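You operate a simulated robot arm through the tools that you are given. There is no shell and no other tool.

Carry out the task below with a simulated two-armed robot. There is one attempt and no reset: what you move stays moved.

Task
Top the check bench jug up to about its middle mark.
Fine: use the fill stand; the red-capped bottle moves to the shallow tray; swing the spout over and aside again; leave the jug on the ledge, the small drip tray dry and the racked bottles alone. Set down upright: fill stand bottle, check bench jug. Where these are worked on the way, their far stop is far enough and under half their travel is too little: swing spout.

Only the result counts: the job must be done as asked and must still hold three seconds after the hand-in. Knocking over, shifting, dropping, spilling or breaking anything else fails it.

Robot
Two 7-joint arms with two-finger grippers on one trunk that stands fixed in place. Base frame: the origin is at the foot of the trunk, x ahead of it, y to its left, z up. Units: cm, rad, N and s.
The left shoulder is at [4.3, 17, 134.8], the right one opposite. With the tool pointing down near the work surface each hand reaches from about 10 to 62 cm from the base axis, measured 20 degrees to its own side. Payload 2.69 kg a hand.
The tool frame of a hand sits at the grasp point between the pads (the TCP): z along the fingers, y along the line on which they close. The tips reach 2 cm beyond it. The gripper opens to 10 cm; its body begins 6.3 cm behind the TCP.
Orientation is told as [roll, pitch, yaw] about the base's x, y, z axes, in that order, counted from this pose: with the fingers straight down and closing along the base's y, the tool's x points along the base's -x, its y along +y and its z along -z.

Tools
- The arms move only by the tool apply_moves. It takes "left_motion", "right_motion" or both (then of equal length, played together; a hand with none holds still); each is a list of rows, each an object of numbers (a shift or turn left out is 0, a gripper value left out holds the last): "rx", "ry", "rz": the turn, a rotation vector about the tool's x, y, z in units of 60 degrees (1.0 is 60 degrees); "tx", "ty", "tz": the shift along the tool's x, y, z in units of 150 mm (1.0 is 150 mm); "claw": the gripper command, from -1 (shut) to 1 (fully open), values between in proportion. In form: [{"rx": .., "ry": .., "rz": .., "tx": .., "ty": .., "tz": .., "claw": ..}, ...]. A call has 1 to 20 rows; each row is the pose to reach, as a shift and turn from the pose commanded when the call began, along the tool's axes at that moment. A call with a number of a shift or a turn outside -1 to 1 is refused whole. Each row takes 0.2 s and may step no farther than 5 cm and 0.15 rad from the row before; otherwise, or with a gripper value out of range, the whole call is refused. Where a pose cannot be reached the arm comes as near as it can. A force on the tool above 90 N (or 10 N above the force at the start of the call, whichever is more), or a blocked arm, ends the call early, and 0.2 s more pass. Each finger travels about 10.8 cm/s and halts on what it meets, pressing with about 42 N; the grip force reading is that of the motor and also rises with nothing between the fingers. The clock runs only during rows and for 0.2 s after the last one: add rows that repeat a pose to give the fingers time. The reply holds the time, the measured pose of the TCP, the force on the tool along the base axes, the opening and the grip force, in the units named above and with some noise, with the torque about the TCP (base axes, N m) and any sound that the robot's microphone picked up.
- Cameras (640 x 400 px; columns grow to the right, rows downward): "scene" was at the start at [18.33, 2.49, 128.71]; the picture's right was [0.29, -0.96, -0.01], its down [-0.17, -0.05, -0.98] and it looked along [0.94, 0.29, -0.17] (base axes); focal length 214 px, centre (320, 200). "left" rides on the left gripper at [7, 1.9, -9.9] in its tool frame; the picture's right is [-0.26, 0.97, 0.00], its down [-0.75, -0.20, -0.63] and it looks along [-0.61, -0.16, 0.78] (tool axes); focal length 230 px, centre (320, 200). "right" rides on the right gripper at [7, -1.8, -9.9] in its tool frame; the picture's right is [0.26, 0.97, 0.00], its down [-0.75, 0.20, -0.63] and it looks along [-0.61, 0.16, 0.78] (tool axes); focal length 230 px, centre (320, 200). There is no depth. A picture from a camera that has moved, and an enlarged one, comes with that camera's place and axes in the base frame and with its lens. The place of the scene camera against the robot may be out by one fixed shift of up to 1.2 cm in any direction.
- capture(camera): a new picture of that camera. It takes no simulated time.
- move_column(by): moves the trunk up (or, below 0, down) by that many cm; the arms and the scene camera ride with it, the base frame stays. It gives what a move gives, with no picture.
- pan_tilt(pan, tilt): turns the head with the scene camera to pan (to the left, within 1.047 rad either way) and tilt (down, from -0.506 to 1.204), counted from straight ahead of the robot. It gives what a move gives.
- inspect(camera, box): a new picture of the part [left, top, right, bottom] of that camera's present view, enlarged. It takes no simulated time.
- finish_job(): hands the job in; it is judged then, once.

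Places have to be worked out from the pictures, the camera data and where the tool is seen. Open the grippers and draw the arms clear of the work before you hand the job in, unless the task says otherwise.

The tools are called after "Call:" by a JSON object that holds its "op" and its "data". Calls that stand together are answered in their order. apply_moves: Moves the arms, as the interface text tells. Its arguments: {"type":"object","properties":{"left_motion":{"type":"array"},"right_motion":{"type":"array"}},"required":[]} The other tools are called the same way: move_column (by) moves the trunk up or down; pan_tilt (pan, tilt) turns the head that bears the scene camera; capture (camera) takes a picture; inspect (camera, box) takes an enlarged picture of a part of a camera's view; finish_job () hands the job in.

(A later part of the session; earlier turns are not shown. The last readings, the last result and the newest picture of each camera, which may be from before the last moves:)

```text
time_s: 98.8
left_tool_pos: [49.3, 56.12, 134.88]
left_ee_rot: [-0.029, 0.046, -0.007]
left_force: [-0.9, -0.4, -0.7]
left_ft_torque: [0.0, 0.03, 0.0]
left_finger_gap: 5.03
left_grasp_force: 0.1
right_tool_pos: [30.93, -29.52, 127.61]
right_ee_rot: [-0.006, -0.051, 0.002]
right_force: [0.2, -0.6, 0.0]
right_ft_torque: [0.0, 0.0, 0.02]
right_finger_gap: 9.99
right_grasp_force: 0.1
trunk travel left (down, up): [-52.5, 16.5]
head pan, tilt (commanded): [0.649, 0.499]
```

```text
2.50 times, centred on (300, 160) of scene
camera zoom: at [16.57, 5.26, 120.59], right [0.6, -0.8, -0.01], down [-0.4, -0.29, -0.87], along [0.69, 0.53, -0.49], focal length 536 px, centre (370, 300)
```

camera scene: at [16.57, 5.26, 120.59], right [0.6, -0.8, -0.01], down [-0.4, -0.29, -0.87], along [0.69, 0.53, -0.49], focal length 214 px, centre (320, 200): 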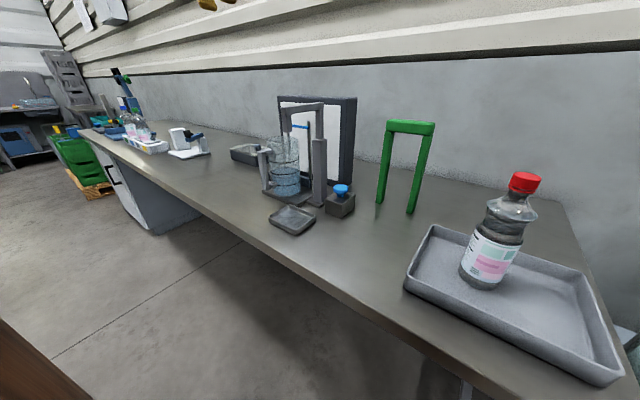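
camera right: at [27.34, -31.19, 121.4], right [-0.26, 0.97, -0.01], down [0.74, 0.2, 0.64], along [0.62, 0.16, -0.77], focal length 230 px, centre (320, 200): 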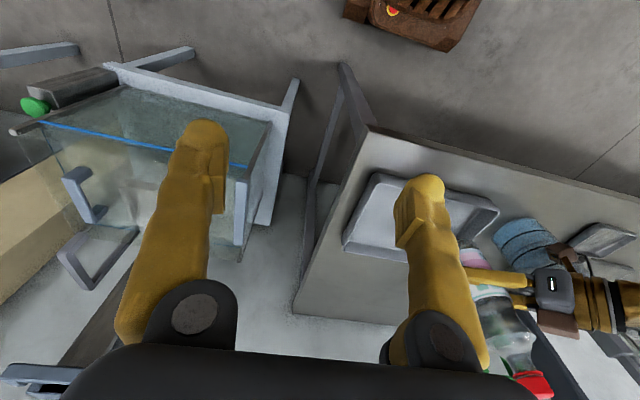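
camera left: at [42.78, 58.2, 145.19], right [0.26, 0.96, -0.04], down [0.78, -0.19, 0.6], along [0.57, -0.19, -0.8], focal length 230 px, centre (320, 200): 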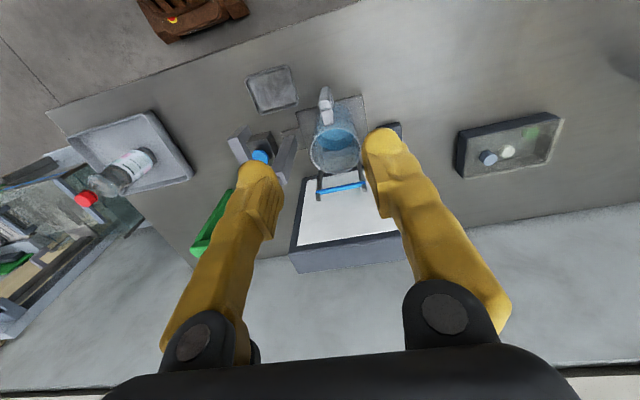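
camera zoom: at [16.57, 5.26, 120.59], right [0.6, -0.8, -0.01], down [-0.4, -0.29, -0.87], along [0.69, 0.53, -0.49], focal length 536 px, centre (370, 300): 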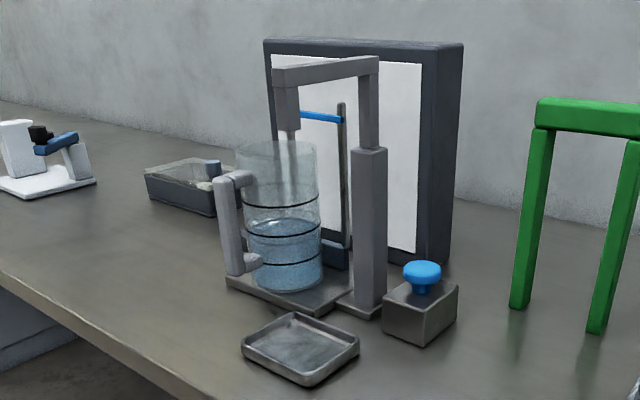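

The spout arm's centre line is at y≈41.6 (end x≈51.5, top z≈114.4), the pivot near (64.8, 42), and the jug centre near (62, 54.5). I close the gripper, tilt it 30° and bring it over to the right side of the spout arm at a safe height.

Call:
{"op": "apply_moves", "data": {"left_motion": [{"ty": -0.1, "tz": 0.03, "rx": -0.003, "ry": -0.055, "claw": -1}, {"ty": -0.2, "tz": 0.06, "rx": -0.006, "ry": -0.11, "claw": -1}, {"ty": -0.3, "tz": 0.1, "rx": -0.009, "ry": -0.165, "claw": -1}, {"ty": -0.4, "tz": 0.13, "rx": -0.012, "ry": -0.22, "claw": -1}, {"ty": -0.5, "tz": 0.17, "rx": -0.015, "ry": -0.275, "claw": -1}, {"ty": -0.6, "tz": 0.2, "rx": -0.018, "ry": -0.33, "claw": -1}, {"ty": -0.7, "tz": 0.24, "rx": -0.02, "ry": -0.385, "claw": -1}, {"ty": -0.8, "tz": 0.27, "rx": -0.023, "ry": -0.44, "claw": -1}, {"ty": -0.9, "tz": 0.3, "rx": -0.026, "ry": -0.5, "claw": -1}, {"ty": -1.0, "tz": 0.333, "rx": -0.028, "ry": -0.544, "claw": -1}, {"ty": -1.0, "tz": 0.333, "rx": -0.028, "ry": -0.544, "claw": -1}]}}

Call:
{"op": "capture", "data": {"camera": "left"}}

Call:
{"op": "capture", "data": {"camera": "scene"}}

```text
time_s: 101.2
left_tool_pos: [65.56, 48.11, 136.71]
left_ee_rot: [0.005, -0.506, -0.008]
left_force: [0.0, 0.0, 0.1]
left_ft_torque: [0.0, 0.01, -0.02]
left_finger_gap: 0.0
left_grasp_force: 29.6
left hand out of reach, approached as far as the arm can: row 1, 2, 3, 4, 5, 6, 7, 8, 9, 10, 11
right_tool_pos: [30.97, -29.43, 127.54]
right_ee_rot: [-0.005, -0.051, 0.003]
right_force: [0.4, 0.7, 0.0]
right_ft_torque: [-0.01, 0.0, 0.01]
right_finger_gap: 10.01
right_grasp_force: 0.1
trunk travel left (down, up): [-52.5, 16.5]
head pan, tilt (commanded): [0.649, 0.499]
```

```text
taken
camera left: at [54.6, 50.0, 142.12], right [0.23, 0.96, 0.13], down [0.35, -0.21, 0.91], along [0.91, -0.17, -0.39], focal length 230 px, centre (320, 200)
```

left: 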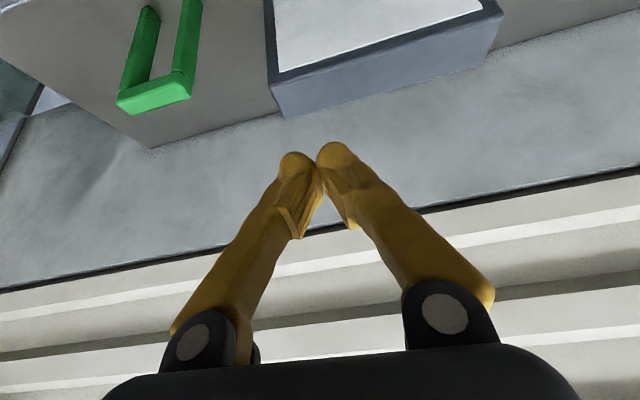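

```text
taken
camera scene: at [16.52, 5.28, 120.59], right [0.6, -0.8, -0.01], down [-0.4, -0.29, -0.87], along [0.69, 0.53, -0.49], focal length 214 px, centre (320, 200)
```

scene: 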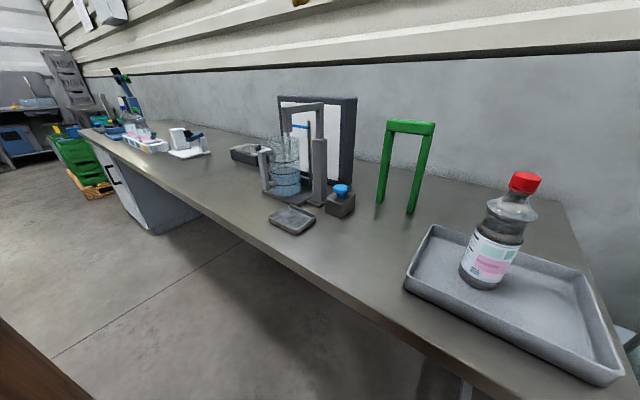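

The hand did not follow as intended (the solver was stuck at the edge of reach) and now hovers high at (65.6, 48, 137), well above everything. I hold for a few rows to see where it settles.

Call:
{"op": "apply_moves", "data": {"left_motion": [{"tz": 0.0, "claw": -1}, {"tz": 0.0, "claw": -1}, {"tz": 0.0, "claw": -1}, {"tz": 0.0, "claw": -1}]}}

```text
time_s: 102.2
left_tool_pos: [65.52, 48.22, 136.65]
left_ee_rot: [0.003, -0.504, -0.007]
left_force: [0.3, 0.0, -0.4]
left_ft_torque: [-0.02, 0.0, 0.05]
left_finger_gap: 0.01
left_grasp_force: 29.3
right_tool_pos: [30.98, -29.5, 127.57]
right_ee_rot: [-0.005, -0.05, 0.002]
right_force: [0.5, -0.2, 0.3]
right_ft_torque: [0.02, -0.02, 0.0]
right_finger_gap: 10.0
right_grasp_force: 0.0
trunk travel left (down, up): [-52.5, 16.5]
head pan, tilt (commanded): [0.649, 0.499]
```

It holds there, so the commanded pose equals the reached one. I try a modest move back and down, (−10, −3, −6) cm, above all objects.

Call:
{"op": "apply_moves", "data": {"left_motion": [{"tx": 0.1, "ty": -0.025, "tz": 0.003, "claw": -1}, {"tx": 0.2, "ty": -0.05, "tz": 0.007, "claw": -1}, {"tx": 0.3, "ty": -0.075, "tz": 0.01, "claw": -1}, {"tx": 0.4, "ty": -0.1, "tz": 0.014, "claw": -1}, {"tx": 0.5, "ty": -0.13, "tz": 0.017, "claw": -1}, {"tx": 0.6, "ty": -0.155, "tz": 0.02, "claw": -1}, {"tx": 0.7, "ty": -0.18, "tz": 0.024, "claw": -1}, {"tx": 0.777, "ty": -0.2, "tz": 0.027, "claw": -1}, {"tx": 0.777, "ty": -0.2, "tz": 0.027, "claw": -1}]}}

Call:
{"op": "capture", "data": {"camera": "left"}}

```text
time_s: 104.2
left_tool_pos: [65.56, 50.31, 134.05]
left_ee_rot: [0.003, -0.506, -0.007]
left_force: [-0.3, -0.4, 0.1]
left_ft_torque: [0.0, -0.01, 0.04]
left_finger_gap: 0.0
left_grasp_force: 29.3
left hand out of reach, approached as far as the arm can: row 1, 2, 3, 4, 5, 6, 7, 8, 9
right_tool_pos: [30.97, -29.5, 127.58]
right_ee_rot: [-0.006, -0.052, 0.003]
right_force: [-0.4, -0.1, -0.2]
right_ft_torque: [-0.04, -0.01, 0.01]
right_finger_gap: 10.01
right_grasp_force: 0.1
trunk travel left (down, up): [-52.5, 16.5]
head pan, tilt (commanded): [0.649, 0.499]
```

```text
taken
camera left: at [54.7, 52.16, 139.68], right [0.23, 0.96, 0.13], down [0.35, -0.2, 0.91], along [0.91, -0.17, -0.38], focal length 230 px, centre (320, 200)
```

left: 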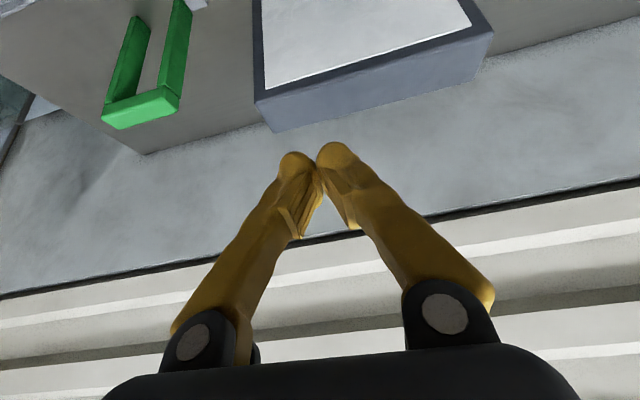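

The hand slides on the sphere of full stretch (wrist about 65 cm from the shoulder), so the arm is straight and stuck. Its elbow bends up-left, so a move down and to the right should unbend it; I command (−2, −8, −8) cm, still above everything.

Call:
{"op": "apply_moves", "data": {"left_motion": [{"tx": 0.047, "ty": -0.067, "tz": 0.05, "claw": -1}, {"tx": 0.094, "ty": -0.133, "tz": 0.1, "claw": -1}, {"tx": 0.14, "ty": -0.2, "tz": 0.15, "claw": -1}, {"tx": 0.188, "ty": -0.267, "tz": 0.2, "claw": -1}, {"tx": 0.234, "ty": -0.333, "tz": 0.25, "claw": -1}, {"tx": 0.281, "ty": -0.4, "tz": 0.3, "claw": -1}, {"tx": 0.328, "ty": -0.467, "tz": 0.35, "claw": -1}, {"tx": 0.375, "ty": -0.533, "tz": 0.402, "claw": -1}, {"tx": 0.375, "ty": -0.533, "tz": 0.402, "claw": -1}]}}

```text
time_s: 106.4
left_tool_pos: [67.89, 45.03, 124.19]
left_ee_rot: [-0.054, -0.369, 0.004]
left_force: [-0.5, 0.2, 0.9]
left_ft_torque: [-0.01, 0.01, -0.03]
left_finger_gap: 0.0
left_grasp_force: 29.8
left hand out of reach, approached as far as the arm can: row 1, 2, 3, 4, 5, 6, 7, 8, 9
right_tool_pos: [28.97, -29.44, 128.08]
right_ee_rot: [-0.006, -0.069, 0.002]
right_force: [0.4, 1.0, 0.1]
right_ft_torque: [-0.05, -0.03, 0.01]
right_finger_gap: 9.98
right_grasp_force: 0.0
trunk travel left (down, up): [-52.5, 16.5]
head pan, tilt (commanded): [0.649, 0.499]
stopped in row 9 (left hand): the arm was blocked; the commanded pose is now the measured one
```

Still at full stretch. I look at the arm's actual posture to judge which way the elbow bends.

Call:
{"op": "pan_tilt", "data": {"pan": 0.75, "tilt": -0.35}}

Call:
{"op": "capture", "data": {"camera": "scene"}}

Call:
{"op": "capture", "data": {"camera": "left"}}

Call:
{"op": "capture", "data": {"camera": "right"}}

```text
time_s: 107.5
left_tool_pos: [68.02, 44.91, 124.29]
left_ee_rot: [-0.05, -0.374, 0.003]
left_force: [-1.2, -0.6, 0.2]
left_ft_torque: [-0.04, 0.02, 0.0]
left_finger_gap: 0.0
left_grasp_force: 29.4
right_tool_pos: [29.1, -29.36, 127.98]
right_ee_rot: [-0.006, -0.067, 0.003]
right_force: [-0.2, -0.2, -0.7]
right_ft_torque: [0.02, 0.0, -0.01]
right_finger_gap: 9.99
right_grasp_force: 0.0
trunk travel left (down, up): [-52.5, 16.5]
head pan, tilt (commanded): [0.75, -0.351]
```

```text
taken
camera scene: at [15.02, 4.93, 128.15], right [0.68, -0.73, -0.01], down [0.23, 0.23, -0.94], along [0.69, 0.64, 0.33], focal length 214 px, centre (320, 200)
```

scene: 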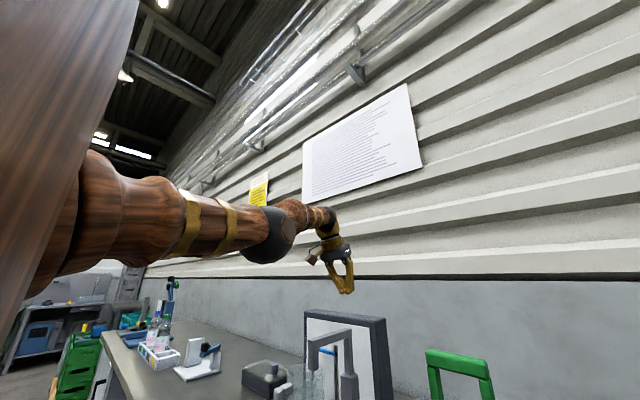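

```text
taken
camera left: at [58.0, 47.17, 131.01], right [0.25, 0.97, 0.05], down [0.47, -0.17, 0.87], along [0.85, -0.2, -0.49], focal length 230 px, centre (320, 200)
```

left: 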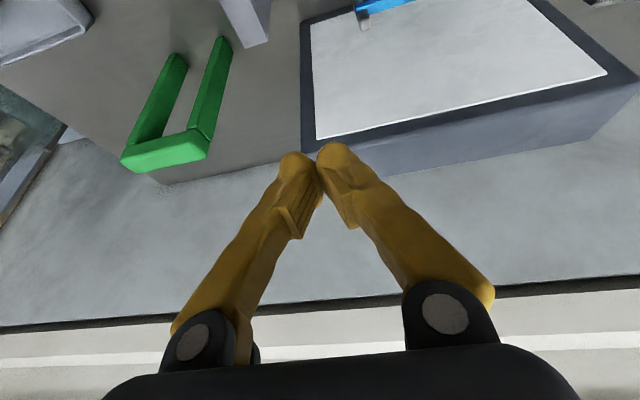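

```text
taken
camera right: at [21.44, -31.24, 137.39], right [-0.26, 0.97, -0.02], down [0.71, 0.21, 0.68], along [0.66, 0.16, -0.74], focal length 230 px, centre (320, 200)
```

right: 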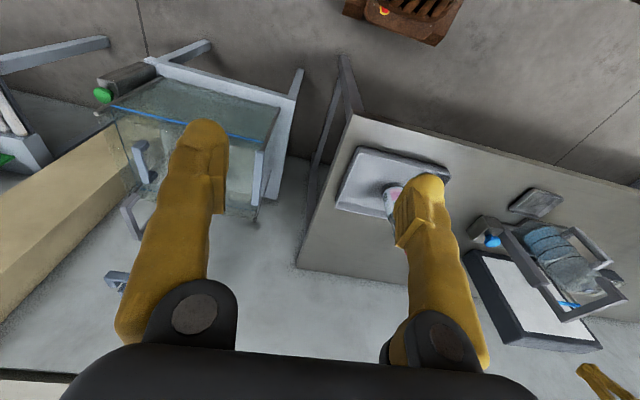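

The elbow is slightly bent, displaced down-left, so flexing it should carry the wrist up and to the right. I command (−6, −7, +3) cm accordingly.

Call:
{"op": "apply_moves", "data": {"left_motion": [{"tx": 0.039, "ty": -0.061, "tz": -0.04, "claw": -1}, {"tx": 0.078, "ty": -0.122, "tz": -0.08, "claw": -1}, {"tx": 0.116, "ty": -0.183, "tz": -0.12, "claw": -1}, {"tx": 0.155, "ty": -0.244, "tz": -0.16, "claw": -1}, {"tx": 0.194, "ty": -0.305, "tz": -0.2, "claw": -1}, {"tx": 0.233, "ty": -0.366, "tz": -0.24, "claw": -1}, {"tx": 0.272, "ty": -0.427, "tz": -0.28, "claw": -1}, {"tx": 0.31, "ty": -0.487, "tz": -0.322, "claw": -1}, {"tx": 0.31, "ty": -0.487, "tz": -0.322, "claw": -1}]}}

Call:
{"op": "capture", "data": {"camera": "scene"}}

```text
time_s: 109.7
left_tool_pos: [67.02, 40.03, 128.04]
left_ee_rot: [-0.062, -0.305, 0.004]
left_force: [0.2, -0.4, 0.8]
left_ft_torque: [0.0, 0.02, -0.05]
left_finger_gap: 0.0
left_grasp_force: 29.9
left hand out of reach, approached as far as the arm can: row 1, 2, 3, 4, 5, 6, 7, 8, 9
right_tool_pos: [26.87, -29.37, 128.35]
right_ee_rot: [-0.007, -0.087, 0.002]
right_force: [0.0, -0.4, 1.2]
right_ft_torque: [-0.01, -0.01, 0.04]
right_finger_gap: 9.99
right_grasp_force: 0.1
trunk travel left (down, up): [-52.5, 16.5]
head pan, tilt (commanded): [0.75, -0.351]
stopped in row 9 (left hand): the arm was blocked; the commanded pose is now the measured one
```

```text
taken
camera scene: at [14.93, 5.01, 128.16], right [0.68, -0.73, -0.01], down [0.24, 0.23, -0.94], along [0.69, 0.64, 0.33], focal length 214 px, centre (320, 200)
```

scene: 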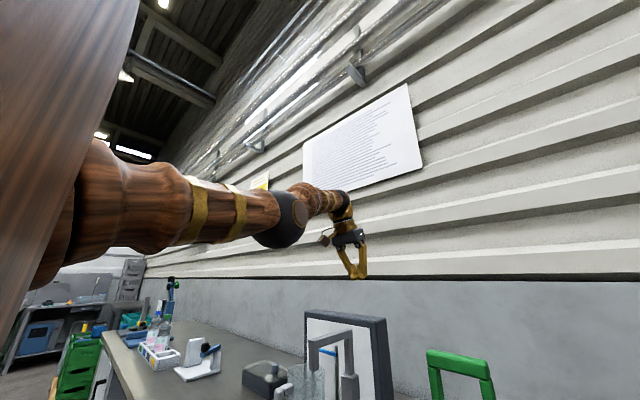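

The wrist bend seems to be at its limit (hand pointing down while the forearm slopes up). I tilt the hand forward 45° more while moving back 7 cm, which should free the elbow.

Call:
{"op": "apply_moves", "data": {"left_motion": [{"ry": -0.08, "tx": 0.02, "tz": -0.01, "claw": -1}, {"ry": -0.16, "tx": 0.05, "tz": -0.02, "claw": -1}, {"ry": -0.24, "tx": 0.1, "tz": -0.03, "claw": -1}, {"ry": -0.32, "tx": 0.15, "tz": -0.05, "claw": -1}, {"ry": -0.4, "tx": 0.2, "tz": -0.06, "claw": -1}, {"ry": -0.48, "tx": 0.26, "tz": -0.08, "claw": -1}, {"ry": -0.56, "tx": 0.32, "tz": -0.1, "claw": -1}, {"ry": -0.64, "tx": 0.38, "tz": -0.12, "claw": -1}, {"ry": -0.72, "tx": 0.445, "tz": -0.14, "claw": -1}, {"ry": -0.75, "tx": 0.445, "tz": -0.14, "claw": -1}, {"ry": -0.75, "tx": 0.445, "tz": -0.14, "claw": -1}]}}

Call:
{"op": "capture", "data": {"camera": "scene"}}

```text
time_s: 112.3
left_tool_pos: [78.05, 46.32, 128.39]
left_ee_rot: [-0.196, -1.043, 0.098]
left_force: [-0.2, -0.1, 1.1]
left_ft_torque: [-0.02, 0.04, -0.03]
left_finger_gap: 0.01
left_grasp_force: 29.3
left hand out of reach, approached as far as the arm can: row 1, 2, 3, 4, 5, 6, 7, 8, 9, 10, 11
right_tool_pos: [25.01, -29.49, 128.72]
right_ee_rot: [-0.011, -0.103, 0.001]
right_force: [0.5, 0.7, -0.1]
right_ft_torque: [-0.02, -0.01, 0.01]
right_finger_gap: 9.99
right_grasp_force: 0.0
trunk travel left (down, up): [-52.5, 16.5]
head pan, tilt (commanded): [0.75, -0.351]
stopped in row 11 (left hand): the arm was blocked; the commanded pose is now the measured one
```

```text
taken
camera scene: at [14.98, 4.98, 128.16], right [0.68, -0.73, -0.01], down [0.23, 0.23, -0.94], along [0.69, 0.64, 0.33], focal length 214 px, centre (320, 200)
```

scene: 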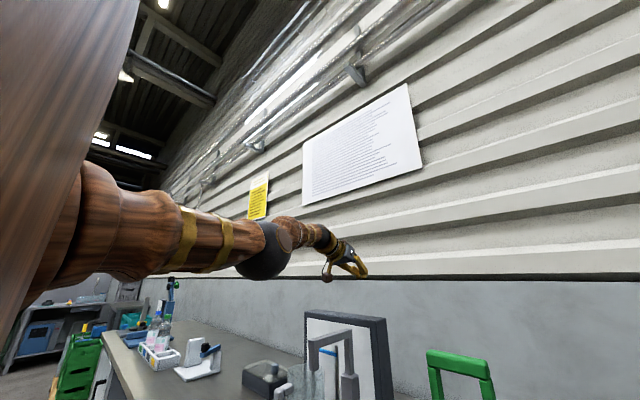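

The arm is still straight at the elbow. I will go back to the last well-behaved posture (tool down, further left and lower relative to the shoulder) and unfold from there, the way the arm came.

Call:
{"op": "apply_moves", "data": {"left_motion": [{"rx": -0.012, "ry": 0.0875, "tx": 0.115, "ty": 0.043, "tz": -0.1, "claw": -1}, {"rx": -0.024, "ry": 0.175, "tx": 0.231, "ty": 0.086, "tz": -0.2, "claw": -1}, {"rx": -0.036, "ry": 0.2625, "tx": 0.346, "ty": 0.129, "tz": -0.3, "claw": -1}, {"rx": -0.048, "ry": 0.35, "tx": 0.462, "ty": 0.172, "tz": -0.4, "claw": -1}, {"rx": -0.06, "ry": 0.4375, "tx": 0.577, "ty": 0.215, "tz": -0.5, "claw": -1}, {"rx": -0.072, "ry": 0.525, "tx": 0.693, "ty": 0.258, "tz": -0.6, "claw": -1}, {"rx": -0.084, "ry": 0.6125, "tx": 0.808, "ty": 0.3, "tz": -0.7, "claw": -1}, {"rx": -0.097, "ry": 0.7, "tx": 0.924, "ty": 0.343, "tz": -0.8, "claw": -1}, {"rx": -0.097, "ry": 0.7, "tx": 0.924, "ty": 0.343, "tz": -0.8, "claw": -1}]}}

Call:
{"op": "capture", "data": {"camera": "scene"}}

```text
time_s: 114.3
left_tool_pos: [63.71, 54.81, 124.89]
left_ee_rot: [-0.003, -0.384, 0.03]
left_force: [-0.4, 0.2, 0.2]
left_ft_torque: [0.01, 0.01, 0.02]
left_finger_gap: 0.01
left_grasp_force: 29.5
left hand out of reach, approached as far as the arm can: row 1, 2, 3, 4, 5, 6, 7, 8, 9
right_tool_pos: [25.1, -29.48, 128.57]
right_ee_rot: [-0.009, -0.103, 0.001]
right_force: [0.6, -0.3, -0.2]
right_ft_torque: [0.01, 0.0, -0.01]
right_finger_gap: 10.0
right_grasp_force: 0.0
trunk travel left (down, up): [-52.5, 16.5]
head pan, tilt (commanded): [0.75, -0.351]
```

```text
taken
camera scene: at [15.01, 4.93, 128.16], right [0.68, -0.73, -0.01], down [0.23, 0.23, -0.94], along [0.69, 0.64, 0.33], focal length 214 px, centre (320, 200)
```

scene: 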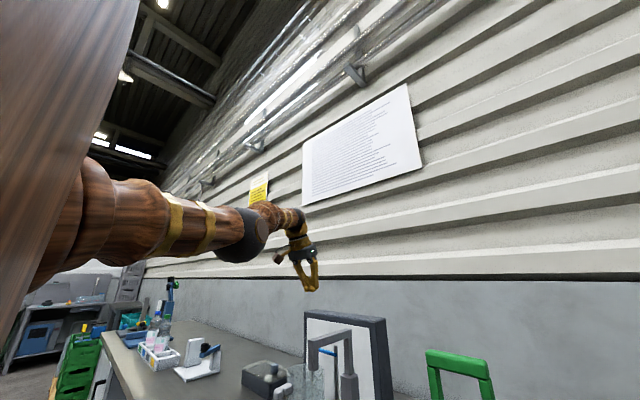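

The posture is approaching the earlier one. I finish rotating to tool-down at about (54, 54.5, 117), which is lower relative to the shoulder.

Call:
{"op": "apply_moves", "data": {"left_motion": [{"ry": 0.05, "tx": 0.1, "tz": 0.03, "claw": -1}, {"ry": 0.1, "tx": 0.2, "tz": 0.06, "claw": -1}, {"ry": 0.15, "tx": 0.3, "tz": 0.09, "claw": -1}, {"ry": 0.2, "tx": 0.4, "tz": 0.12, "claw": -1}, {"ry": 0.25, "tx": 0.5, "tz": 0.155, "claw": -1}, {"ry": 0.3, "tx": 0.6, "tz": 0.185, "claw": -1}, {"ry": 0.34, "tx": 0.7, "tz": 0.215, "claw": -1}, {"ry": 0.367, "tx": 0.806, "tz": 0.249, "claw": -1}, {"ry": 0.367, "tx": 0.806, "tz": 0.249, "claw": -1}, {"ry": 0.367, "tx": 0.806, "tz": 0.249, "claw": -1}]}}

Call:
{"op": "capture", "data": {"camera": "scene"}}

```text
time_s: 116.5
left_tool_pos: [56.56, 56.01, 116.99]
left_ee_rot: [-0.006, 0.0, 0.035]
left_force: [0.2, 0.0, 0.3]
left_ft_torque: [-0.01, -0.03, -0.01]
left_finger_gap: 0.0
left_grasp_force: 29.4
left hand out of reach, approached as far as the arm can: row 2, 3, 4, 5, 6, 7, 8, 9, 10
right_tool_pos: [25.07, -29.56, 128.66]
right_ee_rot: [-0.01, -0.101, 0.002]
right_force: [0.0, -0.5, 0.0]
right_ft_torque: [-0.04, -0.03, 0.0]
right_finger_gap: 10.03
right_grasp_force: 0.0
trunk travel left (down, up): [-52.5, 16.5]
head pan, tilt (commanded): [0.75, -0.351]
```

```text
taken
camera scene: at [15.01, 4.96, 128.16], right [0.68, -0.73, -0.01], down [0.23, 0.23, -0.94], along [0.69, 0.64, 0.33], focal length 214 px, centre (320, 200)
```

scene: 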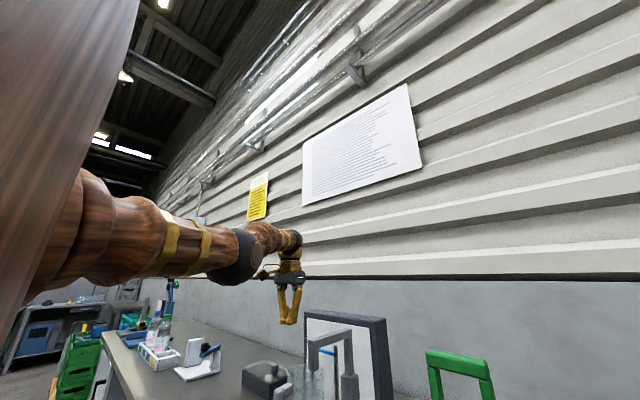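

The elbow has sagged slightly below the shoulder–wrist line, whereas it normally bends upward. I raise the trunk 16 cm to have room, then drive the hand well down relative to the shoulder so the elbow flexes upward again.

Call:
{"op": "move_column", "data": {"by": 16}}

Call:
{"op": "apply_moves", "data": {"left_motion": [{"tx": 0.05, "ty": -0.03, "tz": 0.12, "claw": -1}, {"tx": 0.1, "ty": -0.06, "tz": 0.24, "claw": -1}, {"tx": 0.15, "ty": -0.09, "tz": 0.36, "claw": -1}, {"tx": 0.2, "ty": -0.12, "tz": 0.48, "claw": -1}, {"tx": 0.25, "ty": -0.15, "tz": 0.6, "claw": -1}, {"tx": 0.3, "ty": -0.18, "tz": 0.72, "claw": -1}, {"tx": 0.35, "ty": -0.21, "tz": 0.84, "claw": -1}, {"tx": 0.4, "ty": -0.24, "tz": 0.96, "claw": -1}, {"tx": 0.4, "ty": -0.24, "tz": 0.96, "claw": -1}]}}

Call:
{"op": "capture", "data": {"camera": "scene"}}

```text
time_s: 118.4
left_tool_pos: [56.58, 56.02, 132.53]
left_ee_rot: [-0.012, 0.009, 0.034]
left_force: [0.2, 0.8, 0.1]
left_ft_torque: [0.02, -0.02, 0.02]
left_finger_gap: 0.01
left_grasp_force: 29.7
right_tool_pos: [25.11, -29.59, 144.51]
right_ee_rot: [-0.008, -0.103, 0.001]
right_force: [0.7, 0.5, -0.4]
right_ft_torque: [0.03, -0.02, 0.01]
right_finger_gap: 10.0
right_grasp_force: 0.2
trunk travel left (down, up): [-68.5, 0.5]
head pan, tilt (commanded): [0.75, -0.351]
```

```text
time_s: 120.6
left_tool_pos: [52.77, 55.4, 113.35]
left_ee_rot: [-0.089, 0.128, 0.047]
left_force: [-0.2, 0.1, 0.2]
left_ft_torque: [0.0, -0.05, 0.01]
left_finger_gap: 0.0
left_grasp_force: 29.7
left hand out of reach, approached as far as the arm can: row 1, 2, 3, 4, 5, 6, 7, 8, 9
right_tool_pos: [22.44, -29.44, 144.9]
right_ee_rot: [-0.015, -0.122, 0.001]
right_force: [-0.6, 0.3, -0.4]
right_ft_torque: [-0.03, -0.06, 0.01]
right_finger_gap: 10.0
right_grasp_force: 0.0
trunk travel left (down, up): [-68.5, 0.5]
head pan, tilt (commanded): [0.75, -0.351]
stopped in row 9 (left hand): the arm was blocked; the commanded pose is now the measured one
```

```text
taken
camera scene: at [15.06, 5.07, 144.17], right [0.68, -0.73, -0.01], down [0.24, 0.23, -0.94], along [0.69, 0.64, 0.33], focal length 214 px, centre (320, 200)
```

scene: 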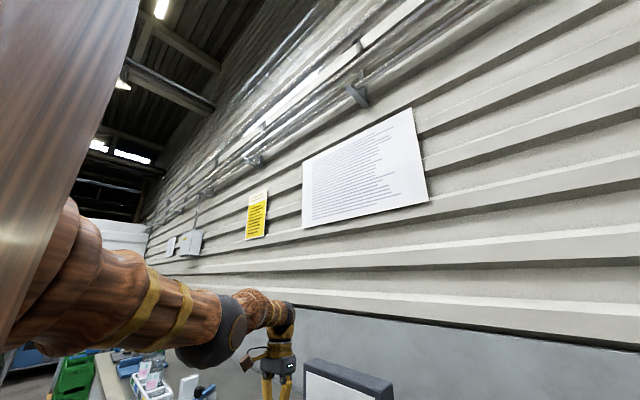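

I suspect the solver tries to flex the elbow the wrong way from straight and is mechanically stopped. I first slide up along the sphere (no inward part) to make room, then I will come down purely tangentially so the elbow flexes upward.

Call:
{"op": "apply_moves", "data": {"left_motion": [{"tx": -0.004, "ty": 0.003, "tz": -0.12, "claw": -1}, {"tx": -0.008, "ty": 0.006, "tz": -0.24, "claw": -1}, {"tx": -0.012, "ty": 0.01, "tz": -0.36, "claw": -1}, {"tx": -0.017, "ty": 0.013, "tz": -0.48, "claw": -1}, {"tx": -0.021, "ty": 0.016, "tz": -0.6, "claw": -1}, {"tx": -0.025, "ty": 0.02, "tz": -0.72, "claw": -1}, {"tx": -0.03, "ty": 0.023, "tz": -0.84, "claw": -1}, {"tx": -0.033, "ty": 0.026, "tz": -0.951, "claw": -1}, {"tx": -0.033, "ty": 0.026, "tz": -0.951, "claw": -1}]}}

Call:
{"op": "capture", "data": {"camera": "scene"}}

```text
time_s: 122.6
left_tool_pos: [56.52, 57.23, 132.08]
left_ee_rot: [-0.016, -0.001, 0.041]
left_force: [1.5, -0.4, 0.3]
left_ft_torque: [-0.01, -0.01, -0.01]
left_finger_gap: 0.0
left_grasp_force: 29.5
left hand out of reach, approached as far as the arm can: row 3, 4
right_tool_pos: [22.93, -29.57, 144.9]
right_ee_rot: [-0.014, -0.119, 0.002]
right_force: [-0.2, 1.2, -0.1]
right_ft_torque: [-0.01, 0.0, -0.02]
right_finger_gap: 10.01
right_grasp_force: 0.1
trunk travel left (down, up): [-68.5, 0.5]
head pan, tilt (commanded): [0.75, -0.351]
```

```text
taken
camera scene: at [15.28, 4.96, 144.16], right [0.68, -0.73, -0.01], down [0.23, 0.23, -0.94], along [0.69, 0.64, 0.33], focal length 214 px, centre (320, 200)
```

scene: 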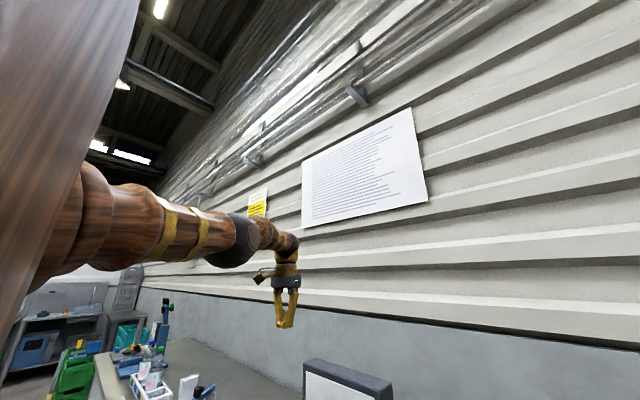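

The orientation recovered and the hand is at (56.5, 57.2, 132). Now I move straight down 12 cm, which keeps the stretch constant.

Call:
{"op": "apply_moves", "data": {"left_motion": [{"tz": 0.08, "claw": -1}, {"tz": 0.16, "claw": -1}, {"tz": 0.24, "claw": -1}, {"tz": 0.32, "claw": -1}, {"tz": 0.4, "claw": -1}, {"tz": 0.48, "claw": -1}, {"tz": 0.56, "claw": -1}, {"tz": 0.64, "claw": -1}, {"tz": 0.72, "claw": -1}, {"tz": 0.8, "claw": -1}, {"tz": 0.8, "claw": -1}]}}

Call:
{"op": "capture", "data": {"camera": "scene"}}

```text
time_s: 125.0
left_tool_pos: [56.7, 57.24, 119.59]
left_ee_rot: [-0.013, -0.001, 0.038]
left_force: [0.9, 0.6, -0.6]
left_ft_torque: [0.03, 0.03, -0.01]
left_finger_gap: 0.0
left_grasp_force: 29.0
right_tool_pos: [22.86, -29.63, 144.82]
right_ee_rot: [-0.015, -0.119, 0.002]
right_force: [0.2, 0.5, 0.2]
right_ft_torque: [0.02, -0.01, 0.0]
right_finger_gap: 10.0
right_grasp_force: 0.0
trunk travel left (down, up): [-68.5, 0.5]
head pan, tilt (commanded): [0.75, -0.351]
```

```text
taken
camera scene: at [15.28, 4.94, 144.16], right [0.68, -0.73, -0.01], down [0.23, 0.23, -0.94], along [0.69, 0.64, 0.33], focal length 214 px, centre (320, 200)
```

scene: 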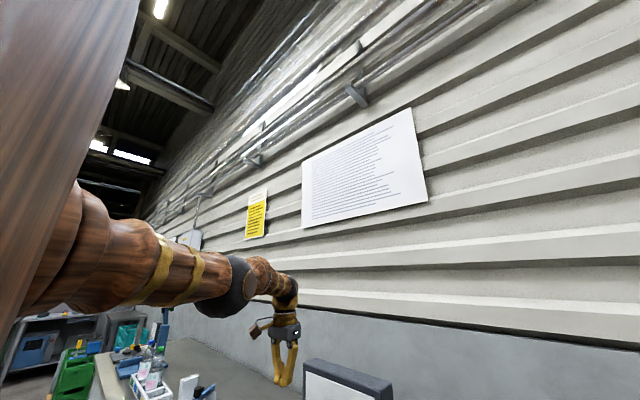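

No reach warning this time and the elbow now sits above the line. I pull gently inward: (−6, −4, −3) cm.

Call:
{"op": "apply_moves", "data": {"left_motion": [{"tx": 0.05, "ty": -0.033, "tz": 0.025, "claw": -1}, {"tx": 0.1, "ty": -0.067, "tz": 0.05, "claw": -1}, {"tx": 0.15, "ty": -0.1, "tz": 0.075, "claw": -1}, {"tx": 0.2, "ty": -0.133, "tz": 0.1, "claw": -1}, {"tx": 0.25, "ty": -0.167, "tz": 0.125, "claw": -1}, {"tx": 0.3, "ty": -0.2, "tz": 0.15, "claw": -1}, {"tx": 0.35, "ty": -0.233, "tz": 0.175, "claw": -1}, {"tx": 0.4, "ty": -0.267, "tz": 0.2, "claw": -1}, {"tx": 0.4, "ty": -0.267, "tz": 0.2, "claw": -1}]}}

Call:
{"op": "capture", "data": {"camera": "scene"}}

```text
time_s: 127.2
left_tool_pos: [50.82, 54.74, 111.31]
left_ee_rot: [-0.13, 0.178, 0.042]
left_force: [-0.9, 0.1, 0.0]
left_ft_torque: [-0.01, -0.04, 0.04]
left_finger_gap: 0.0
left_grasp_force: 29.2
left hand out of reach, approached as far as the arm can: row 1, 2, 3, 4, 5, 6, 7, 8, 9
right_tool_pos: [20.37, -29.49, 145.14]
right_ee_rot: [-0.02, -0.14, 0.002]
right_force: [-0.2, 0.3, 0.4]
right_ft_torque: [-0.04, -0.02, -0.02]
right_finger_gap: 9.94
right_grasp_force: 0.2
trunk travel left (down, up): [-68.5, 0.5]
head pan, tilt (commanded): [0.75, -0.351]
stopped in row 9 (left hand): the arm was blocked; the commanded pose is now the measured one
```

```text
taken
camera scene: at [15.04, 5.06, 144.18], right [0.68, -0.73, -0.01], down [0.24, 0.23, -0.94], along [0.69, 0.64, 0.33], focal length 214 px, centre (320, 200)
```

scene: 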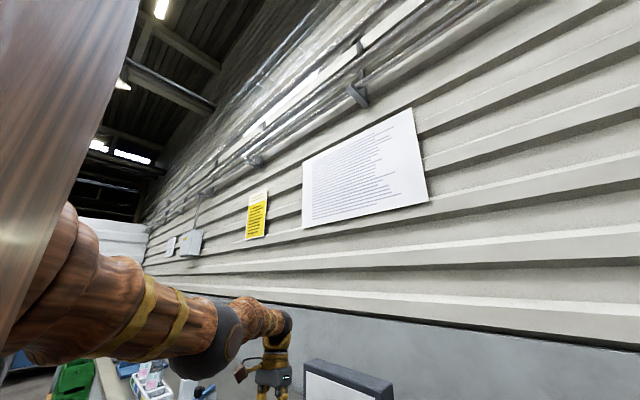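

Pulling inward let the elbow sag below the line again. I will ratchet: go up along the sphere twice, then come down a long way, so the elbow ends clearly above the line before pulling inward.

Call:
{"op": "apply_moves", "data": {"left_motion": [{"tz": -0.12, "claw": -1}, {"tz": -0.24, "claw": -1}, {"tz": -0.36, "claw": -1}, {"tz": -0.48, "claw": -1}, {"tz": -0.6, "claw": -1}, {"tz": -0.72, "claw": -1}, {"tz": -0.84, "claw": -1}, {"tz": -0.98, "claw": -1}, {"tz": -0.98, "claw": -1}]}}

Call:
{"op": "capture", "data": {"camera": "scene"}}

```text
time_s: 129.2
left_tool_pos: [54.6, 56.99, 129.59]
left_ee_rot: [-0.067, 0.07, 0.039]
left_force: [-0.1, 0.3, -0.1]
left_ft_torque: [-0.02, -0.01, 0.03]
left_finger_gap: 0.01
left_grasp_force: 29.9
left hand out of reach, approached as far as the arm can: row 2, 3, 4
right_tool_pos: [20.79, -29.59, 144.98]
right_ee_rot: [-0.017, -0.135, 0.002]
right_force: [0.5, 0.4, -0.3]
right_ft_torque: [0.01, 0.02, -0.04]
right_finger_gap: 10.0
right_grasp_force: 0.0
trunk travel left (down, up): [-68.5, 0.5]
head pan, tilt (commanded): [0.75, -0.351]
```

```text
taken
camera scene: at [15.35, 5.03, 144.15], right [0.68, -0.73, -0.01], down [0.23, 0.23, -0.94], along [0.69, 0.64, 0.33], focal length 214 px, centre (320, 200)
```

scene: 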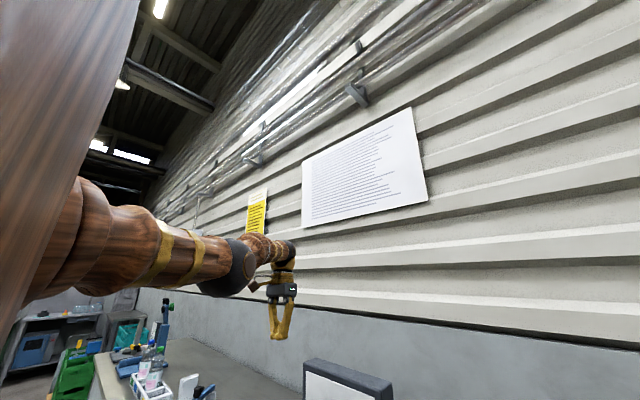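

The hand is up at z≈130 again. I continue upward along the sphere by another 14 cm.

Call:
{"op": "apply_moves", "data": {"left_motion": [{"tx": 0.03, "ty": -0.025, "tz": -0.11, "claw": -1}, {"tx": 0.06, "ty": -0.05, "tz": -0.22, "claw": -1}, {"tx": 0.09, "ty": -0.075, "tz": -0.33, "claw": -1}, {"tx": 0.12, "ty": -0.1, "tz": -0.45, "claw": -1}, {"tx": 0.15, "ty": -0.125, "tz": -0.56, "claw": -1}, {"tx": 0.18, "ty": -0.15, "tz": -0.68, "claw": -1}, {"tx": 0.21, "ty": -0.175, "tz": -0.8, "claw": -1}, {"tx": 0.238, "ty": -0.196, "tz": -0.908, "claw": -1}, {"tx": 0.238, "ty": -0.196, "tz": -0.908, "claw": -1}]}}

Call:
{"op": "capture", "data": {"camera": "scene"}}

```text
time_s: 131.2
left_tool_pos: [52.11, 54.43, 142.84]
left_ee_rot: [-0.092, 0.121, 0.032]
left_force: [-0.1, -0.3, 0.5]
left_ft_torque: [0.01, 0.0, -0.02]
left_finger_gap: 0.0
left_grasp_force: 29.2
left hand out of reach, approached as far as the arm can: row 3, 4, 5, 6, 7, 8, 9
right_tool_pos: [20.83, -29.67, 145.07]
right_ee_rot: [-0.016, -0.134, 0.003]
right_force: [0.0, 0.9, -0.5]
right_ft_torque: [0.03, -0.02, 0.03]
right_finger_gap: 10.0
right_grasp_force: 0.1
trunk travel left (down, up): [-68.5, 0.5]
head pan, tilt (commanded): [0.75, -0.351]
```

```text
taken
camera scene: at [15.3, 4.98, 144.15], right [0.68, -0.73, -0.01], down [0.23, 0.23, -0.94], along [0.69, 0.64, 0.33], focal length 214 px, centre (320, 200)
```

scene: 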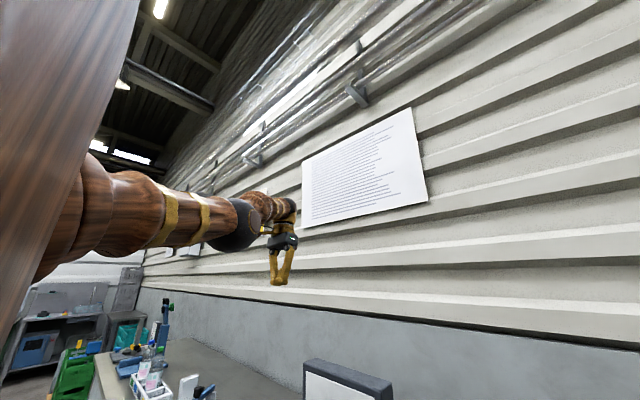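

My reading is that the elbow hyper-extended slightly past straight and inward pulls only press it into that stop. I now come down along the sphere with a slight outward bias to straighten it, then continue down to flex it the right way.

Call:
{"op": "apply_moves", "data": {"left_motion": [{"rx": -0.011, "ry": -0.0145, "tx": -0.05, "ty": 0.038, "tz": 0.11, "claw": -1}, {"rx": -0.022, "ry": -0.029, "tx": -0.1, "ty": 0.077, "tz": 0.22, "claw": -1}, {"rx": -0.033, "ry": -0.0435, "tx": -0.15, "ty": 0.115, "tz": 0.33, "claw": -1}, {"rx": -0.044, "ry": -0.058, "tx": -0.2, "ty": 0.153, "tz": 0.44, "claw": -1}, {"rx": -0.055, "ry": -0.0725, "tx": -0.25, "ty": 0.19, "tz": 0.55, "claw": -1}, {"rx": -0.066, "ry": -0.087, "tx": -0.3, "ty": 0.23, "tz": 0.66, "claw": -1}, {"rx": -0.077, "ry": -0.1015, "tx": -0.35, "ty": 0.27, "tz": 0.77, "claw": -1}, {"rx": -0.088, "ry": -0.116, "tx": -0.399, "ty": 0.307, "tz": 0.881, "claw": -1}, {"rx": -0.088, "ry": -0.116, "tx": -0.399, "ty": 0.307, "tz": 0.881, "claw": -1}]}}

```text
time_s: 133.2
left_tool_pos: [57.7, 58.92, 130.62]
left_ee_rot: [0.036, -0.068, 0.044]
left_force: [-0.6, -0.1, 0.7]
left_ft_torque: [0.02, -0.03, 0.01]
left_finger_gap: 0.0
left_grasp_force: 29.8
left hand out of reach, approached as far as the arm can: row 7, 8, 9
right_tool_pos: [20.69, -29.62, 145.16]
right_ee_rot: [-0.019, -0.134, 0.002]
right_force: [0.5, 0.8, 0.3]
right_ft_torque: [0.0, -0.02, 0.02]
right_finger_gap: 10.02
right_grasp_force: 0.1
trunk travel left (down, up): [-68.5, 0.5]
head pan, tilt (commanded): [0.75, -0.351]
```

The arm is now essentially straight rather than over-extended. I continue straight down 14 cm along the sphere.

Call:
{"op": "apply_moves", "data": {"left_motion": [{"tx": 0.009, "ty": -0.004, "tz": 0.093, "claw": -1}, {"tx": 0.018, "ty": -0.008, "tz": 0.186, "claw": -1}, {"tx": 0.027, "ty": -0.012, "tz": 0.278, "claw": -1}, {"tx": 0.036, "ty": -0.018, "tz": 0.371, "claw": -1}, {"tx": 0.046, "ty": -0.026, "tz": 0.464, "claw": -1}, {"tx": 0.056, "ty": -0.034, "tz": 0.557, "claw": -1}, {"tx": 0.067, "ty": -0.042, "tz": 0.65, "claw": -1}, {"tx": 0.078, "ty": -0.048, "tz": 0.742, "claw": -1}, {"tx": 0.088, "ty": -0.055, "tz": 0.835, "claw": -1}, {"tx": 0.097, "ty": -0.06, "tz": 0.928, "claw": -1}, {"tx": 0.097, "ty": -0.06, "tz": 0.928, "claw": -1}]}}

Call:
{"op": "capture", "data": {"camera": "scene"}}

```text
time_s: 135.6
left_tool_pos: [55.69, 57.8, 114.61]
left_ee_rot: [0.01, -0.021, 0.045]
left_force: [0.2, -0.2, 0.0]
left_ft_torque: [0.0, 0.0, 0.0]
left_finger_gap: 0.0
left_grasp_force: 29.1
right_tool_pos: [20.66, -29.76, 145.1]
right_ee_rot: [-0.018, -0.136, 0.001]
right_force: [-0.5, -0.2, 0.1]
right_ft_torque: [-0.01, 0.0, -0.01]
right_finger_gap: 10.01
right_grasp_force: 0.0
trunk travel left (down, up): [-68.5, 0.5]
head pan, tilt (commanded): [0.75, -0.351]
```

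```text
taken
camera scene: at [15.27, 4.94, 144.16], right [0.68, -0.73, -0.01], down [0.24, 0.23, -0.94], along [0.69, 0.64, 0.33], focal length 214 px, centre (320, 200)
```

scene: 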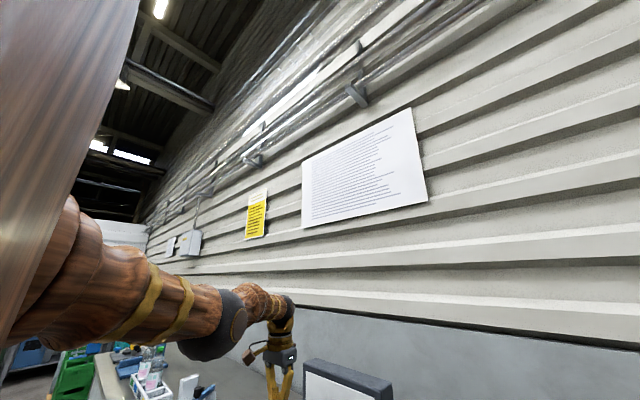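

The stretch is now at its maximum (67 cm), i.e. the elbow is just straight. I swing left along the sphere, away from the jug, and then go further down so the elbow flexes the normal way.

Call:
{"op": "apply_moves", "data": {"left_motion": [{"tx": 0.05, "ty": 0.075, "claw": -1}, {"tx": 0.1, "ty": 0.145, "claw": -1}, {"tx": 0.15, "ty": 0.215, "claw": -1}, {"tx": 0.205, "ty": 0.285, "claw": -1}, {"tx": 0.26, "ty": 0.35, "claw": -1}, {"tx": 0.315, "ty": 0.42, "claw": -1}, {"tx": 0.37, "ty": 0.485, "claw": -1}, {"tx": 0.422, "ty": 0.546, "claw": -1}, {"tx": 0.422, "ty": 0.546, "claw": -1}]}}

Call:
{"op": "apply_moves", "data": {"left_motion": [{"tx": 0.015, "ty": -0.015, "tz": 0.09, "claw": -1}, {"tx": 0.03, "ty": -0.032, "tz": 0.18, "claw": -1}, {"tx": 0.047, "ty": -0.05, "tz": 0.27, "claw": -1}, {"tx": 0.065, "ty": -0.07, "tz": 0.36, "claw": -1}, {"tx": 0.085, "ty": -0.09, "tz": 0.45, "claw": -1}, {"tx": 0.105, "ty": -0.11, "tz": 0.54, "claw": -1}, {"tx": 0.125, "ty": -0.133, "tz": 0.63, "claw": -1}, {"tx": 0.147, "ty": -0.158, "tz": 0.72, "claw": -1}, {"tx": 0.17, "ty": -0.183, "tz": 0.81, "claw": -1}, {"tx": 0.19, "ty": -0.205, "tz": 0.9, "claw": -1}, {"tx": 0.19, "ty": -0.205, "tz": 0.9, "claw": -1}]}}

Call:
{"op": "capture", "data": {"camera": "scene"}}

```text
time_s: 137.6
left_tool_pos: [49.42, 65.8, 114.48]
left_ee_rot: [0.002, -0.028, 0.047]
left_force: [0.2, -0.1, 0.2]
left_ft_torque: [0.01, -0.01, -0.03]
left_finger_gap: 0.01
left_grasp_force: 29.7
left hand out of reach, approached as far as the arm can: row 6, 7, 8, 9
right_tool_pos: [20.75, -29.67, 145.09]
right_ee_rot: [-0.017, -0.132, 0.002]
right_force: [0.2, 0.2, -0.2]
right_ft_torque: [0.0, 0.0, 0.01]
right_finger_gap: 10.0
right_grasp_force: 0.1
trunk travel left (down, up): [-68.5, 0.5]
head pan, tilt (commanded): [0.75, -0.351]
```

```text
time_s: 140.0
left_tool_pos: [48.2, 63.4, 102.02]
left_ee_rot: [0.034, -0.069, 0.045]
left_force: [0.6, 0.1, 0.0]
left_ft_torque: [0.01, 0.05, -0.02]
left_finger_gap: 0.0
left_grasp_force: 29.8
left hand out of reach, approached as far as the arm can: row 10, 11
right_tool_pos: [20.6, -29.57, 145.11]
right_ee_rot: [-0.017, -0.135, 0.003]
right_force: [-0.4, -1.3, 0.0]
right_ft_torque: [-0.03, -0.01, -0.01]
right_finger_gap: 9.99
right_grasp_force: 0.1
trunk travel left (down, up): [-68.5, 0.5]
head pan, tilt (commanded): [0.75, -0.351]
```

```text
taken
camera scene: at [15.27, 4.96, 144.16], right [0.68, -0.73, -0.01], down [0.24, 0.23, -0.94], along [0.69, 0.64, 0.33], focal length 214 px, centre (320, 200)
```

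scene: 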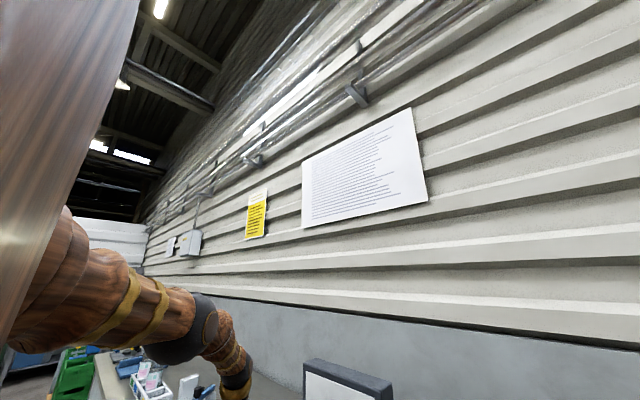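

Now the elbow is clearly above the line with the forearm sloping down. I pull inward (−6, −6, 0) cm.

Call:
{"op": "apply_moves", "data": {"left_motion": [{"tx": 0.05, "ty": -0.05, "claw": -1}, {"tx": 0.1, "ty": -0.1, "claw": -1}, {"tx": 0.15, "ty": -0.15, "claw": -1}, {"tx": 0.2, "ty": -0.2, "claw": -1}, {"tx": 0.25, "ty": -0.25, "claw": -1}, {"tx": 0.3, "ty": -0.3, "claw": -1}, {"tx": 0.35, "ty": -0.35, "claw": -1}, {"tx": 0.4, "ty": -0.4, "claw": -1}, {"tx": 0.4, "ty": -0.4, "claw": -1}]}}

Call:
{"op": "capture", "data": {"camera": "scene"}}

```text
time_s: 140.5
left_tool_pos: [45.29, 62.05, 102.98]
left_ee_rot: [0.029, -0.096, 0.044]
left_force: [-1.1, -0.1, -0.2]
left_ft_torque: [0.01, -0.07, -0.01]
left_finger_gap: 0.0
left_grasp_force: 29.7
right_tool_pos: [18.35, -29.85, 145.65]
right_ee_rot: [-0.003, -0.158, -0.009]
right_force: [-1.2, 0.3, 0.4]
right_ft_torque: [0.02, -0.06, -0.01]
right_finger_gap: 9.99
right_grasp_force: 0.1
trunk travel left (down, up): [-68.5, 0.5]
head pan, tilt (commanded): [0.75, -0.351]
stopped in row 2 (left hand): the arm was blocked; the commanded pose is now the measured one
```

```text
taken
camera scene: at [14.93, 4.92, 144.2], right [0.68, -0.73, -0.01], down [0.24, 0.23, -0.94], along [0.69, 0.64, 0.33], focal length 214 px, centre (320, 200)
```

scene: 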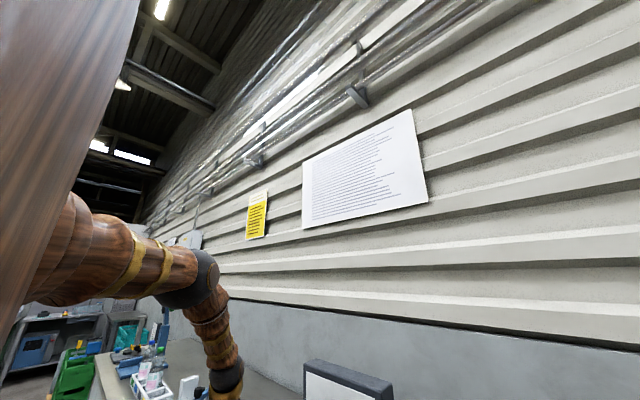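

The elbow has snapped into its normal raised bend. I let it settle and then move a little further inward.

Call:
{"op": "apply_moves", "data": {"left_motion": [{"tz": 0.0, "claw": -1}, {"tz": 0.0, "claw": -1}, {"tx": 0.05, "ty": -0.05, "tz": -0.03, "claw": -1}, {"tx": 0.1, "ty": -0.1, "tz": -0.06, "claw": -1}, {"tx": 0.15, "ty": -0.15, "tz": -0.1, "claw": -1}, {"tx": 0.2, "ty": -0.2, "tz": -0.14, "claw": -1}, {"tx": 0.2, "ty": -0.2, "tz": -0.14, "claw": -1}]}}

Call:
{"op": "pan_tilt", "data": {"pan": 0.6, "tilt": 0.6}}

Call:
{"op": "capture", "data": {"camera": "scene"}}

Call:
{"op": "capture", "data": {"camera": "left"}}

```text
time_s: 142.1
left_tool_pos: [42.47, 58.71, 104.52]
left_ee_rot: [0.032, -0.09, 0.042]
left_force: [-0.4, 0.2, -0.7]
left_ft_torque: [-0.02, 0.0, -0.02]
left_finger_gap: 0.01
left_grasp_force: 29.5
right_tool_pos: [18.71, -29.69, 145.7]
right_ee_rot: [-0.006, -0.152, -0.011]
right_force: [-1.1, 0.2, 0.0]
right_ft_torque: [0.01, 0.0, -0.01]
right_finger_gap: 10.0
right_grasp_force: 0.1
trunk travel left (down, up): [-68.5, 0.5]
head pan, tilt (commanded): [0.75, -0.351]
```

```text
time_s: 143.3
left_tool_pos: [42.46, 58.83, 104.42]
left_ee_rot: [0.032, -0.088, 0.042]
left_force: [-0.2, 0.0, -0.3]
left_ft_torque: [-0.02, -0.02, -0.01]
left_finger_gap: 0.0
left_grasp_force: 30.1
right_tool_pos: [18.92, -29.75, 145.58]
right_ee_rot: [-0.006, -0.15, -0.011]
right_force: [0.6, 0.7, -0.5]
right_ft_torque: [0.0, 0.01, -0.01]
right_finger_gap: 10.0
right_grasp_force: 0.0
trunk travel left (down, up): [-68.5, 0.5]
head pan, tilt (commanded): [0.6, 0.6]
```

```text
taken
camera scene: at [16.87, 4.76, 135.68], right [0.57, -0.82, -0.01], down [-0.48, -0.32, -0.82], along [0.67, 0.47, -0.58], focal length 214 px, centre (320, 200)
```

scene: 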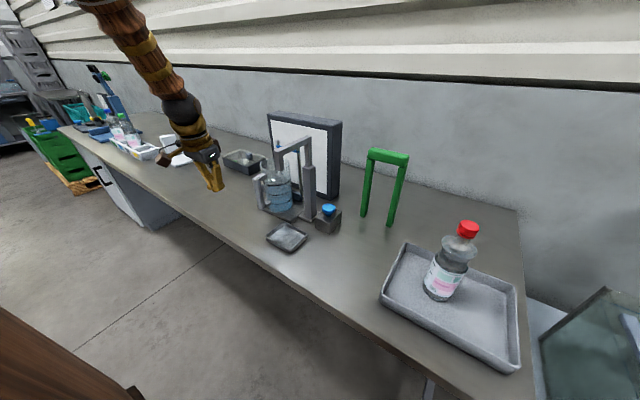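

```text
taken
camera left: at [34.61, 59.85, 113.92], right [0.21, 0.98, 0.05], down [0.7, -0.19, 0.69], along [0.68, -0.11, -0.72], focal length 230 px, centre (320, 200)
```

left: 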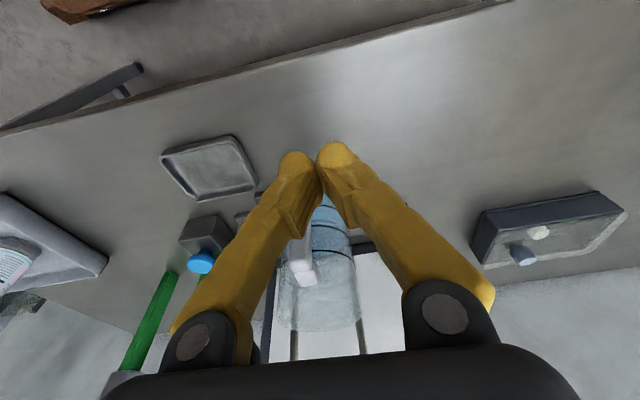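

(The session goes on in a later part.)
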